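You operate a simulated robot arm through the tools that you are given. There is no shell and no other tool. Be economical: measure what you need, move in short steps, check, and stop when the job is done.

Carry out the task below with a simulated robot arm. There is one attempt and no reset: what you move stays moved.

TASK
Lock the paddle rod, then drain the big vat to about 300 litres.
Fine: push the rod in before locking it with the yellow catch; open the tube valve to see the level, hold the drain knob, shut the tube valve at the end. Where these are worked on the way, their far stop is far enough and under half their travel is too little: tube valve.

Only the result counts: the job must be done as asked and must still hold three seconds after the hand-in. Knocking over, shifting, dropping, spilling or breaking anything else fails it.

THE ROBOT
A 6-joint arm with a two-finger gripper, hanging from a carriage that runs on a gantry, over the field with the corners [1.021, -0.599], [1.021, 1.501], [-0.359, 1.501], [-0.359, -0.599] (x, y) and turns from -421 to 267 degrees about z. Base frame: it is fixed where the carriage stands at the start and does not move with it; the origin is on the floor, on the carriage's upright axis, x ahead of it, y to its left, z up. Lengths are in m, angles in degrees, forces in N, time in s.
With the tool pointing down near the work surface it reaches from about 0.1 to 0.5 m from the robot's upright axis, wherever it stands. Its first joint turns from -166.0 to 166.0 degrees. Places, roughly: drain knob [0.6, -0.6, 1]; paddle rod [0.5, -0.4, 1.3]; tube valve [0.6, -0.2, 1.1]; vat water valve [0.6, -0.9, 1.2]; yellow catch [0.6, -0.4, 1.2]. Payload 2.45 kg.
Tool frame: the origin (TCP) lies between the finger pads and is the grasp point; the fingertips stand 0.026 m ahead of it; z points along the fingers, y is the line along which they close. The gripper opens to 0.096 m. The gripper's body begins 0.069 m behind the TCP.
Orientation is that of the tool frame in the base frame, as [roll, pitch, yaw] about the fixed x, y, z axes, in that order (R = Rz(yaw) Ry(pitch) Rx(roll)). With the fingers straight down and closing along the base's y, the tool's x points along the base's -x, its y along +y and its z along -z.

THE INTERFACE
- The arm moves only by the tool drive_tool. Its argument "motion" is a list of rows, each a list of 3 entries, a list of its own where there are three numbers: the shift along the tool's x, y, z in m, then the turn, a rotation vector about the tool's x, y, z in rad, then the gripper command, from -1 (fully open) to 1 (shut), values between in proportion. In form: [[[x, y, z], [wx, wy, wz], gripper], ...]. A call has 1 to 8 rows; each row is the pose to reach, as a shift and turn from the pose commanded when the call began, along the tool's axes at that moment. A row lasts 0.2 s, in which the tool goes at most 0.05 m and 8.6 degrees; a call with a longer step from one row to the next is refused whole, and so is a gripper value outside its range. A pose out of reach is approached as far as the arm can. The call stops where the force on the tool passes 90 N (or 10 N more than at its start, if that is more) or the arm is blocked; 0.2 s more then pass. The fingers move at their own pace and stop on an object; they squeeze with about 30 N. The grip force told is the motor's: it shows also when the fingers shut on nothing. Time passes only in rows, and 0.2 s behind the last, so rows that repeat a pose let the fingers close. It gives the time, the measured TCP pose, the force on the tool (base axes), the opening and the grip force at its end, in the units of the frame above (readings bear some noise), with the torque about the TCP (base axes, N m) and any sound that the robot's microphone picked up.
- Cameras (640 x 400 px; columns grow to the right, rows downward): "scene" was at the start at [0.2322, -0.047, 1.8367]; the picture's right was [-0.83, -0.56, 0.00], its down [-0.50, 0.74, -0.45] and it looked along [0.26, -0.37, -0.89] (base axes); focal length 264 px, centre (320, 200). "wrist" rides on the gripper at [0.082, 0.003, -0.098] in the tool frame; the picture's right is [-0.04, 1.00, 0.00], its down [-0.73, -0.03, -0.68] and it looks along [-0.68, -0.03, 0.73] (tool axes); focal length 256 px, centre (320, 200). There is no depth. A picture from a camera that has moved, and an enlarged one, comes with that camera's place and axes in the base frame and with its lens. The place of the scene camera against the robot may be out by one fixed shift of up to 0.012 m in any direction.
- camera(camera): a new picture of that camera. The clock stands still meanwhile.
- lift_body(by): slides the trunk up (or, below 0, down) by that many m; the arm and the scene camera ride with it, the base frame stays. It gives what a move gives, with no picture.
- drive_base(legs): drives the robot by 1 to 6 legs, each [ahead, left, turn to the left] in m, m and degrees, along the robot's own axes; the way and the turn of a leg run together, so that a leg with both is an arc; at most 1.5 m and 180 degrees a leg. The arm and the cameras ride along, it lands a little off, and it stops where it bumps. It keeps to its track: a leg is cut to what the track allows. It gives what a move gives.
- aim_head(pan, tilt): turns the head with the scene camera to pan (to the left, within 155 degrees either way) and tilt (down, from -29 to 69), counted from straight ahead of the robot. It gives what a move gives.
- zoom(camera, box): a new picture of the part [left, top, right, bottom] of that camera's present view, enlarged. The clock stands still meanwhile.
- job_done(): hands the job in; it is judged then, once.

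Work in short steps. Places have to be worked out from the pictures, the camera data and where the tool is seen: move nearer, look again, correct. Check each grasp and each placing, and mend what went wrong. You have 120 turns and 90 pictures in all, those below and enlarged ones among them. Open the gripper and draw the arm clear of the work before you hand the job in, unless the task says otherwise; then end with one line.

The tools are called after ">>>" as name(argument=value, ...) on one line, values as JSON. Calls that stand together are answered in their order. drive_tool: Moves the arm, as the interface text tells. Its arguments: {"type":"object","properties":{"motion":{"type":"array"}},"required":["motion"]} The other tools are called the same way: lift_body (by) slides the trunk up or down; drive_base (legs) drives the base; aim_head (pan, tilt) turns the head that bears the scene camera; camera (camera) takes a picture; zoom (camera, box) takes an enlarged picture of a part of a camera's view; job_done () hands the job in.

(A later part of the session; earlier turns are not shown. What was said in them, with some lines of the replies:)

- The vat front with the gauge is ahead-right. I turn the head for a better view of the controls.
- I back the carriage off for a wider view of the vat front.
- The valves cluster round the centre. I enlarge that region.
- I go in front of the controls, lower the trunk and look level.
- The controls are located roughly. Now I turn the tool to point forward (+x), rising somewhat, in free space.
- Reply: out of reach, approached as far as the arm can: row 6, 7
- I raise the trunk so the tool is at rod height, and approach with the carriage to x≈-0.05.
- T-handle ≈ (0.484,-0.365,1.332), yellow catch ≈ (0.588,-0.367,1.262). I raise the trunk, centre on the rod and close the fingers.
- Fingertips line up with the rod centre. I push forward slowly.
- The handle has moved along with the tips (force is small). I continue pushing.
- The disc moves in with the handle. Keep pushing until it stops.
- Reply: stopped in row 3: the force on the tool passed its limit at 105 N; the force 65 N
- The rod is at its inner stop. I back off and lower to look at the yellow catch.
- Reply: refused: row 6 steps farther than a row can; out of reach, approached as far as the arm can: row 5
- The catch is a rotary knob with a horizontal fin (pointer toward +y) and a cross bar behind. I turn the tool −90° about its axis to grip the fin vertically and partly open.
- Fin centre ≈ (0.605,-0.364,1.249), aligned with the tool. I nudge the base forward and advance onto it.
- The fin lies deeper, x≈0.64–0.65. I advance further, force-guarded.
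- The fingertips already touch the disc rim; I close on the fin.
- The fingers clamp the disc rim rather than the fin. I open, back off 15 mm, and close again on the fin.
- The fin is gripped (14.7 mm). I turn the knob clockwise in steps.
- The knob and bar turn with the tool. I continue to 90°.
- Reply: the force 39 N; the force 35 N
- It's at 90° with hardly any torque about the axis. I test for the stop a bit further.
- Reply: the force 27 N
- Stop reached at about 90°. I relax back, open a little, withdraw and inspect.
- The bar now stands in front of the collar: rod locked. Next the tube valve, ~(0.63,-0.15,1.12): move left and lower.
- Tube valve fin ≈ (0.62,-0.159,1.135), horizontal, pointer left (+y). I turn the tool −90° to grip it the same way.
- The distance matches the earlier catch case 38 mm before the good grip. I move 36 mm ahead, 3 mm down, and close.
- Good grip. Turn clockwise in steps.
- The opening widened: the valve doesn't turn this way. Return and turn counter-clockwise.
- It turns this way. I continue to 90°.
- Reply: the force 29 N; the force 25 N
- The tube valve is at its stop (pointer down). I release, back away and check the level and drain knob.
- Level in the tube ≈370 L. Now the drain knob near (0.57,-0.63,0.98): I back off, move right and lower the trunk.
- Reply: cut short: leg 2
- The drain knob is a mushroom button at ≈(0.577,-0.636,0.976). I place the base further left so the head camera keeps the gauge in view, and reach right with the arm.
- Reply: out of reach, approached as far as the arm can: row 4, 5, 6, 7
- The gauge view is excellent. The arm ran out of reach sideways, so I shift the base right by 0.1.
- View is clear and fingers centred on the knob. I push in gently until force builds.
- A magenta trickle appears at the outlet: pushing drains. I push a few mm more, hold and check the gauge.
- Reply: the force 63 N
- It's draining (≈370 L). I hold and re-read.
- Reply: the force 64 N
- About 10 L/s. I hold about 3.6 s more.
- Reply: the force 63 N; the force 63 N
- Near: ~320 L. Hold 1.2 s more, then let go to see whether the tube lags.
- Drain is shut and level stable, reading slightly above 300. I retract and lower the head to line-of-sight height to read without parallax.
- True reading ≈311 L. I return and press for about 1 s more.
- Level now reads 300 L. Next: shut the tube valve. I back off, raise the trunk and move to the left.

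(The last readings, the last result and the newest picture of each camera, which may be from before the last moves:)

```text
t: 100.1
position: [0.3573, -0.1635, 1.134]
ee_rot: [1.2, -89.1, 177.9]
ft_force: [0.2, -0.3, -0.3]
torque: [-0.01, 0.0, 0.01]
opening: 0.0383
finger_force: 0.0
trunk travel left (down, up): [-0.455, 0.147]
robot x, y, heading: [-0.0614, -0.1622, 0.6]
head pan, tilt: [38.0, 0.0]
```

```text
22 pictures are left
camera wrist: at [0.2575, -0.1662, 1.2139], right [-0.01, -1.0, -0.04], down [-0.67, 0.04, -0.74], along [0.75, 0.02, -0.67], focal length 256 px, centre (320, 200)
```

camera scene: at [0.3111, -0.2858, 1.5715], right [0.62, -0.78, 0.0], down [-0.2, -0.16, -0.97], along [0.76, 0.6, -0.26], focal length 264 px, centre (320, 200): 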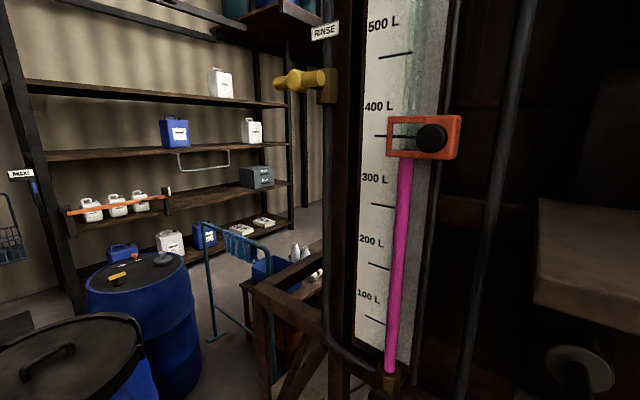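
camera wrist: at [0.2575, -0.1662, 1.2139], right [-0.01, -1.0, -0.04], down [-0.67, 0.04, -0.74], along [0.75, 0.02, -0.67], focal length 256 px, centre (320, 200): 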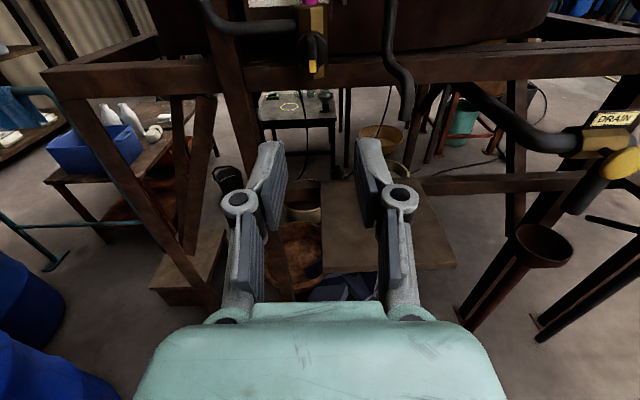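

>>> drive_base(legs=[[0.16, 0, 0]])

>>> drive_tool(motion=[[[0.001, -0.002, 0.025], [0, 0, 0], 0.2], [[0.001, -0.003, 0.05], [0, 0, 0], 0.2]])

>>> zoom(camera="wrist", box=[200, 60, 440, 210])

```text
t: 101.5
position: [0.5161, -0.1641, 1.1339]
ee_rot: [1.0, -89.1, 178.4]
ft_force: [-0.1, 0.2, -0.6]
torque: [0.01, 0.02, 0.0]
opening: 0.0387
finger_force: 0.1
trunk travel left (down, up): [-0.455, 0.147]
robot x, y, heading: [0.0988, -0.1554, 0.6]
head pan, tilt: [38.0, 0.0]
```

```text
t: 102.1
position: [0.5677, -0.1645, 1.135]
ee_rot: [0.9, -89.2, 178.8]
ft_force: [-1.2, -0.3, -0.2]
torque: [0.01, 0.01, 0.01]
opening: 0.0386
finger_force: 0.0
out of reach, approached as far as the arm can: row 2
trunk travel left (down, up): [-0.455, 0.147]
robot x, y, heading: [0.0984, -0.1596, 0.2]
head pan, tilt: [38.0, 0.0]
```

```text
2.67 times, centred on (320, 135) of wrist
camera zoom: at [0.4669, -0.1664, 1.2145], right [-0.01, -1.0, -0.04], down [-0.67, 0.03, -0.74], along [0.75, 0.02, -0.67], focal length 683 px, centre (320, 373)
```

zoom: 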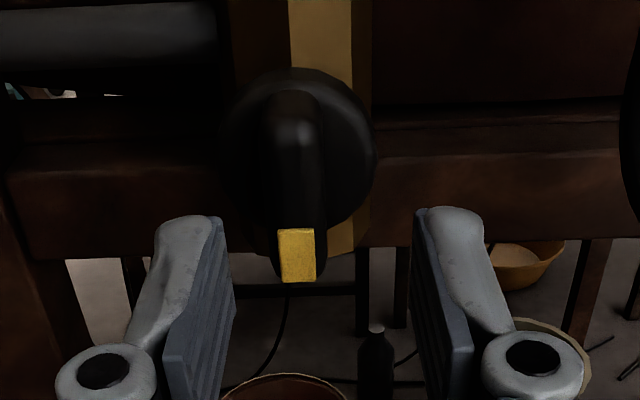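

The fin is ~7 mm to the left and I'm near the reach limit, so I use the base for the last bit.

>>> drive_base(legs=[[0.02, 0.006, 0]])

>>> zoom(camera="wrist", box=[200, 60, 440, 210])

```text
t: 102.9
position: [0.5846, -0.158, 1.1353]
ee_rot: [1.3, -89.0, 178.1]
ft_force: [0.0, 0.5, 0.3]
torque: [0.0, 0.02, 0.02]
opening: 0.0384
finger_force: 0.1
trunk travel left (down, up): [-0.455, 0.147]
robot x, y, heading: [0.1215, -0.1515, 0.6]
head pan, tilt: [38.0, 0.0]
```

```text
2.67 times, centred on (320, 135) of wrist
camera zoom: at [0.4868, -0.1601, 1.2147], right [-0.01, -1.0, -0.04], down [-0.67, 0.03, -0.75], along [0.75, 0.02, -0.67], focal length 683 px, centre (320, 373)
```

zoom: 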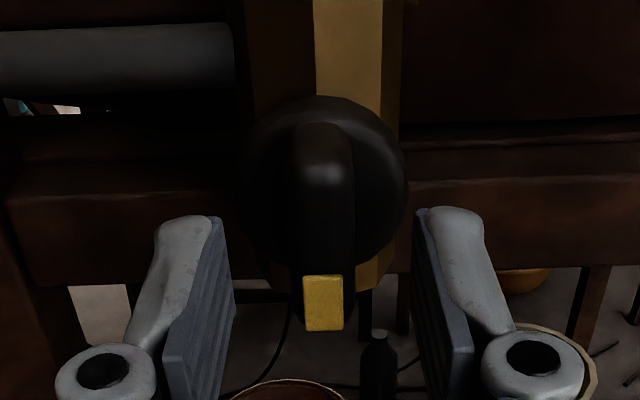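

Centred. For reach margin I pull the arm back 3 cm while moving the base 5 cm ahead.

>>> drive_tool(motion=[[[0, 0, -0.03], [0, 0, 0], 0.2]])

>>> drive_base(legs=[[0.05, 0, 0]])

```text
t: 103.3
position: [0.5556, -0.158, 1.1359]
ee_rot: [0.3, -89.0, 179.3]
ft_force: [0.7, -0.4, -0.6]
torque: [0.0, 0.05, 0.0]
opening: 0.0383
finger_force: 0.1
trunk travel left (down, up): [-0.455, 0.147]
robot x, y, heading: [0.1188, -0.1509, 0.6]
head pan, tilt: [38.0, 0.0]
```

```text
t: 104.2
position: [0.6053, -0.1573, 1.1351]
ee_rot: [1.0, -88.9, 178.4]
ft_force: [-0.1, 0.2, 0.7]
torque: [0.02, 0.03, 0.01]
opening: 0.0383
finger_force: 0.1
trunk travel left (down, up): [-0.455, 0.147]
robot x, y, heading: [0.1666, -0.154, 0.2]
head pan, tilt: [38.0, 0.0]
```

Now close on the fin.

>>> drive_tool(motion=[[[0, 0, 0], [0, 0, 0], 0.6], [[0, 0, 0], [0, 0, 0], 1], [[0, 0, 0], [0, 0, 0], 1]])

>>> zoom(camera="wrist", box=[200, 60, 440, 210])

```text
t: 105.0
position: [0.605, -0.1588, 1.1349]
ee_rot: [2.4, -88.9, 177.0]
ft_force: [-0.9, -4.3, -1.0]
torque: [0.03, -0.17, -0.18]
opening: 0.015
finger_force: 41.0
trunk travel left (down, up): [-0.455, 0.147]
robot x, y, heading: [0.167, -0.1542, 0.4]
head pan, tilt: [38.0, 0.0]
```

```text
2.67 times, centred on (320, 135) of wrist
camera zoom: at [0.5067, -0.1602, 1.2146], right [-0.01, -1.0, -0.04], down [-0.67, 0.03, -0.75], along [0.75, 0.02, -0.67], focal length 683 px, centre (320, 373)
```

zoom: 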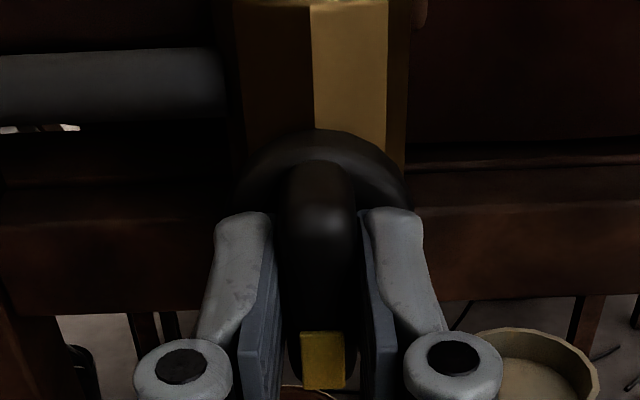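

Gripped. I turn it back clockwise (+z) by 90° to shut.

>>> drive_tool(motion=[[[0, 0, 0], [0, 0, 0.12], 1], [[0, 0, 0], [0, 0, 0.24], 1], [[0, 0, 0], [0, 0, 0.36], 1], [[0, 0, 0], [0, 0, 0.48], 1], [[0, 0, 0], [0, 0, 0.6], 1], [[0, 0, 0], [0, 0, 0.72], 1], [[0, 0, 0], [0, 0, 0.84], 1]])

>>> drive_tool(motion=[[[0, 0, 0], [0, 0, 0.12], 1], [[0, 0, 0], [0, 0, 0.24], 1], [[0, 0, 0], [0, 0, 0.36], 1], [[0, 0, 0], [0, 0, 0.48], 1], [[0, 0, 0], [0, 0, 0.6], 1], [[0, 0, 0], [0, 0, 0.7], 1], [[0, 0, 0], [0, 0, 0.78], 1]])

>>> camera(camera="wrist")

```text
t: 106.6
position: [0.6061, -0.1591, 1.1344]
ee_rot: [-88.6, -41.8, -91.4]
ft_force: [0.0, -4.8, -4.4]
torque: [0.02, -0.72, -1.02]
opening: 0.0149
finger_force: 41.2
trunk travel left (down, up): [-0.455, 0.147]
robot x, y, heading: [0.1718, -0.1506, 0.5]
head pan, tilt: [38.0, 0.0]
```

```text
t: 108.2
position: [0.6053, -0.1598, 1.135]
ee_rot: [-89.1, 2.7, -90.3]
ft_force: [-0.1, -6.7, -5.5]
torque: [-1.2, 0.18, -0.35]
opening: 0.0156
finger_force: 41.1
trunk travel left (down, up): [-0.455, 0.147]
robot x, y, heading: [0.1681, -0.1496, 0.4]
head pan, tilt: [38.0, 0.0]
```

```text
18 pictures are left
camera wrist: at [0.5076, -0.2387, 1.1256], right [0.02, 0.09, -1.0], down [-0.67, 0.74, 0.05], along [0.74, 0.67, 0.07], focal length 256 px, centre (320, 200)
```

wrist: 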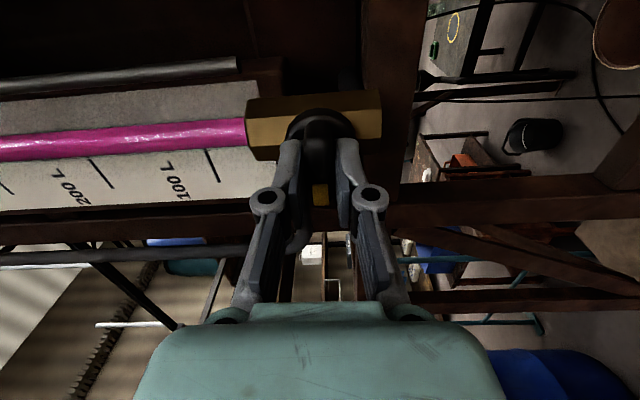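

The valve is at its shut stop (torque rise at pointer horizontal). Relax, release, withdraw and check.

>>> drive_tool(motion=[[[0, 0, 0], [0, 0, -0.04], 1], [[0, 0, 0], [0, 0, -0.04], 0.2], [[0, 0, 0], [0, 0, -0.04], 0.2], [[0, 0, -0.04], [0, 0, -0.04], 0.2], [[0, 0, -0.08], [0, 0, -0.04], 0.2], [[0, 0, -0.12], [0, 0, -0.04], 0.2], [[0, 0, -0.16], [0, 0, -0.04], 0.2]])

>>> drive_base(legs=[[-0.3, 0, 0]])

>>> aim_head(pan=-15, tilt=30)

>>> camera(camera="scene")

>>> camera(camera="wrist")

```text
t: 109.8
position: [0.4457, -0.1503, 1.1331]
ee_rot: [-88.9, 0.5, -90.5]
ft_force: [0.3, 0.2, -0.2]
torque: [0.05, 0.0, -0.01]
opening: 0.0385
finger_force: 0.1
out of reach, approached as far as the arm can: row 4, 5, 6, 7
trunk travel left (down, up): [-0.455, 0.147]
robot x, y, heading: [0.1712, -0.1525, 0.5]
head pan, tilt: [38.0, 0.0]
```

```text
t: 111.9
position: [0.1447, -0.1525, 1.1325]
ee_rot: [-89.0, 0.6, -90.6]
ft_force: [0.4, 0.2, -0.7]
torque: [-0.01, 0.0, 0.0]
opening: 0.0385
finger_force: 0.1
trunk travel left (down, up): [-0.455, 0.147]
robot x, y, heading: [-0.1297, -0.1526, 0.3]
head pan, tilt: [38.0, 0.0]
```

```text
t: 113.1
position: [0.1451, -0.1532, 1.1319]
ee_rot: [-88.9, 0.4, -90.6]
ft_force: [0.3, -0.2, 0.5]
torque: [0.01, -0.02, -0.01]
opening: 0.0382
finger_force: 0.1
trunk travel left (down, up): [-0.455, 0.147]
robot x, y, heading: [-0.1302, -0.1564, 0.2]
head pan, tilt: [-15.0, 30.0]
```

```text
17 pictures are left
camera scene: at [0.152, -0.1701, 1.7624], right [-0.25, -0.97, 0.0], down [-0.48, 0.13, -0.87], along [0.84, -0.22, -0.5], focal length 264 px, centre (320, 200)
```

scene: 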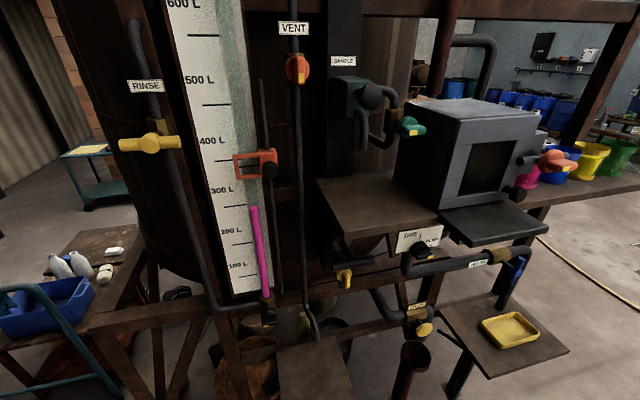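

```text
16 pictures are left
camera wrist: at [0.0457, -0.2327, 1.1267], right [0.02, 0.05, -1.0], down [-0.67, 0.74, 0.02], along [0.74, 0.67, 0.05], focal length 256 px, centre (320, 200)
```

wrist: 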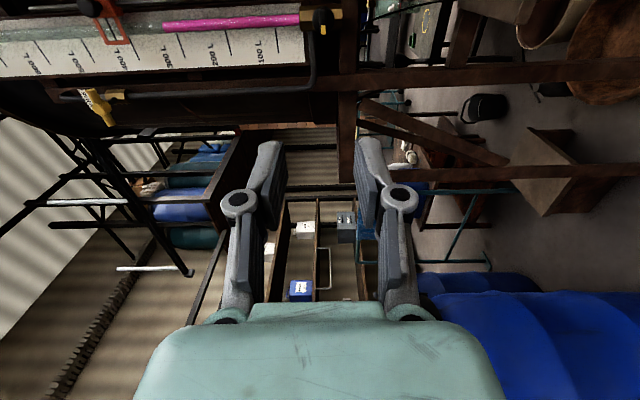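

Quick enlarged check of all controls.

>>> zoom(camera="scene", box=[200, 170, 360, 330])

>>> zoom(camera="scene", box=[310, 210, 470, 380])

>>> zoom(camera="wrist", box=[180, 0, 380, 100])

```text
2.50 times, centred on (280, 250) of scene
camera zoom: at [0.152, -0.1701, 1.7624], right [-0.25, -0.97, 0.0], down [-0.48, 0.13, -0.87], along [0.84, -0.22, -0.5], focal length 661 px, centre (420, 75)
```

zoom: 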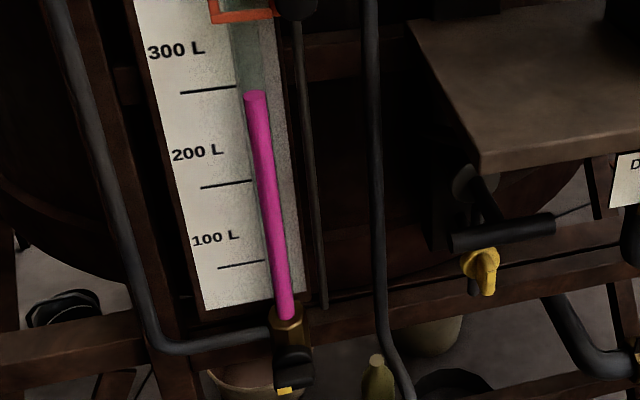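

```text
2.35 times, centred on (390, 295) of scene
camera zoom: at [0.152, -0.1701, 1.7624], right [-0.25, -0.97, 0.0], down [-0.48, 0.13, -0.87], along [0.84, -0.22, -0.5], focal length 622 px, centre (155, -24)
```

zoom: 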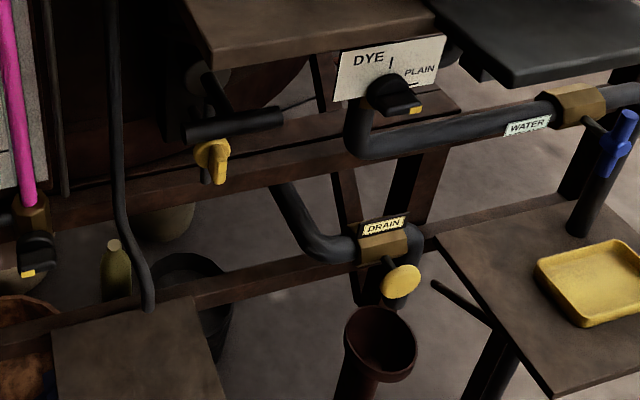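

```text
3.20 times, centred on (280, 50) of wrist
camera zoom: at [0.0457, -0.2327, 1.1267], right [0.02, 0.05, -1.0], down [-0.67, 0.74, 0.02], along [0.74, 0.67, 0.05], focal length 819 px, centre (448, 680)
```

zoom: 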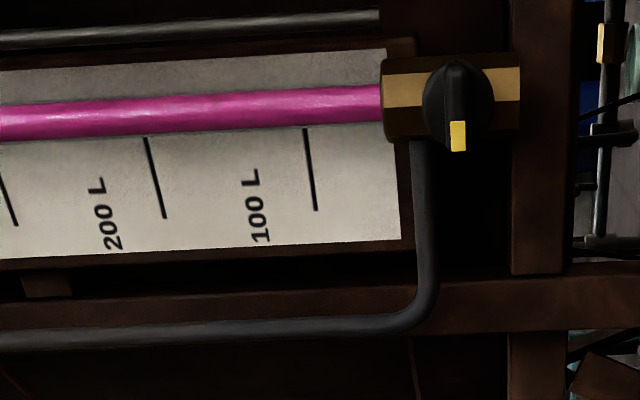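

Rod is in, the catch is across it, the drain is closed, the tube valve is shut, and the level reads 300 L. I open the gripper (arm already clear).

>>> drive_tool(motion=[[[0, 0, 0], [0, 0, 0], -1], [[0, 0, 0], [0, 0, 0], -1], [[0, 0, 0], [0, 0, 0], -1]])

>>> job_done()

```text
t: 113.9
position: [0.1464, -0.152, 1.1328]
ee_rot: [-89.0, 0.4, -90.6]
ft_force: [0.0, 0.3, -0.3]
torque: [-0.02, -0.02, 0.0]
opening: 0.096
finger_force: 0.1
trunk travel left (down, up): [-0.455, 0.147]
robot x, y, heading: [-0.1352, -0.1518, 0.8]
head pan, tilt: [-15.0, 30.0]
```

```text
The job is handed in.
```

I pushed the paddle rod in and locked it with the yellow catch, drained the vat to about 300 L on the gauge, and shut the tube valve; the job is handed in.
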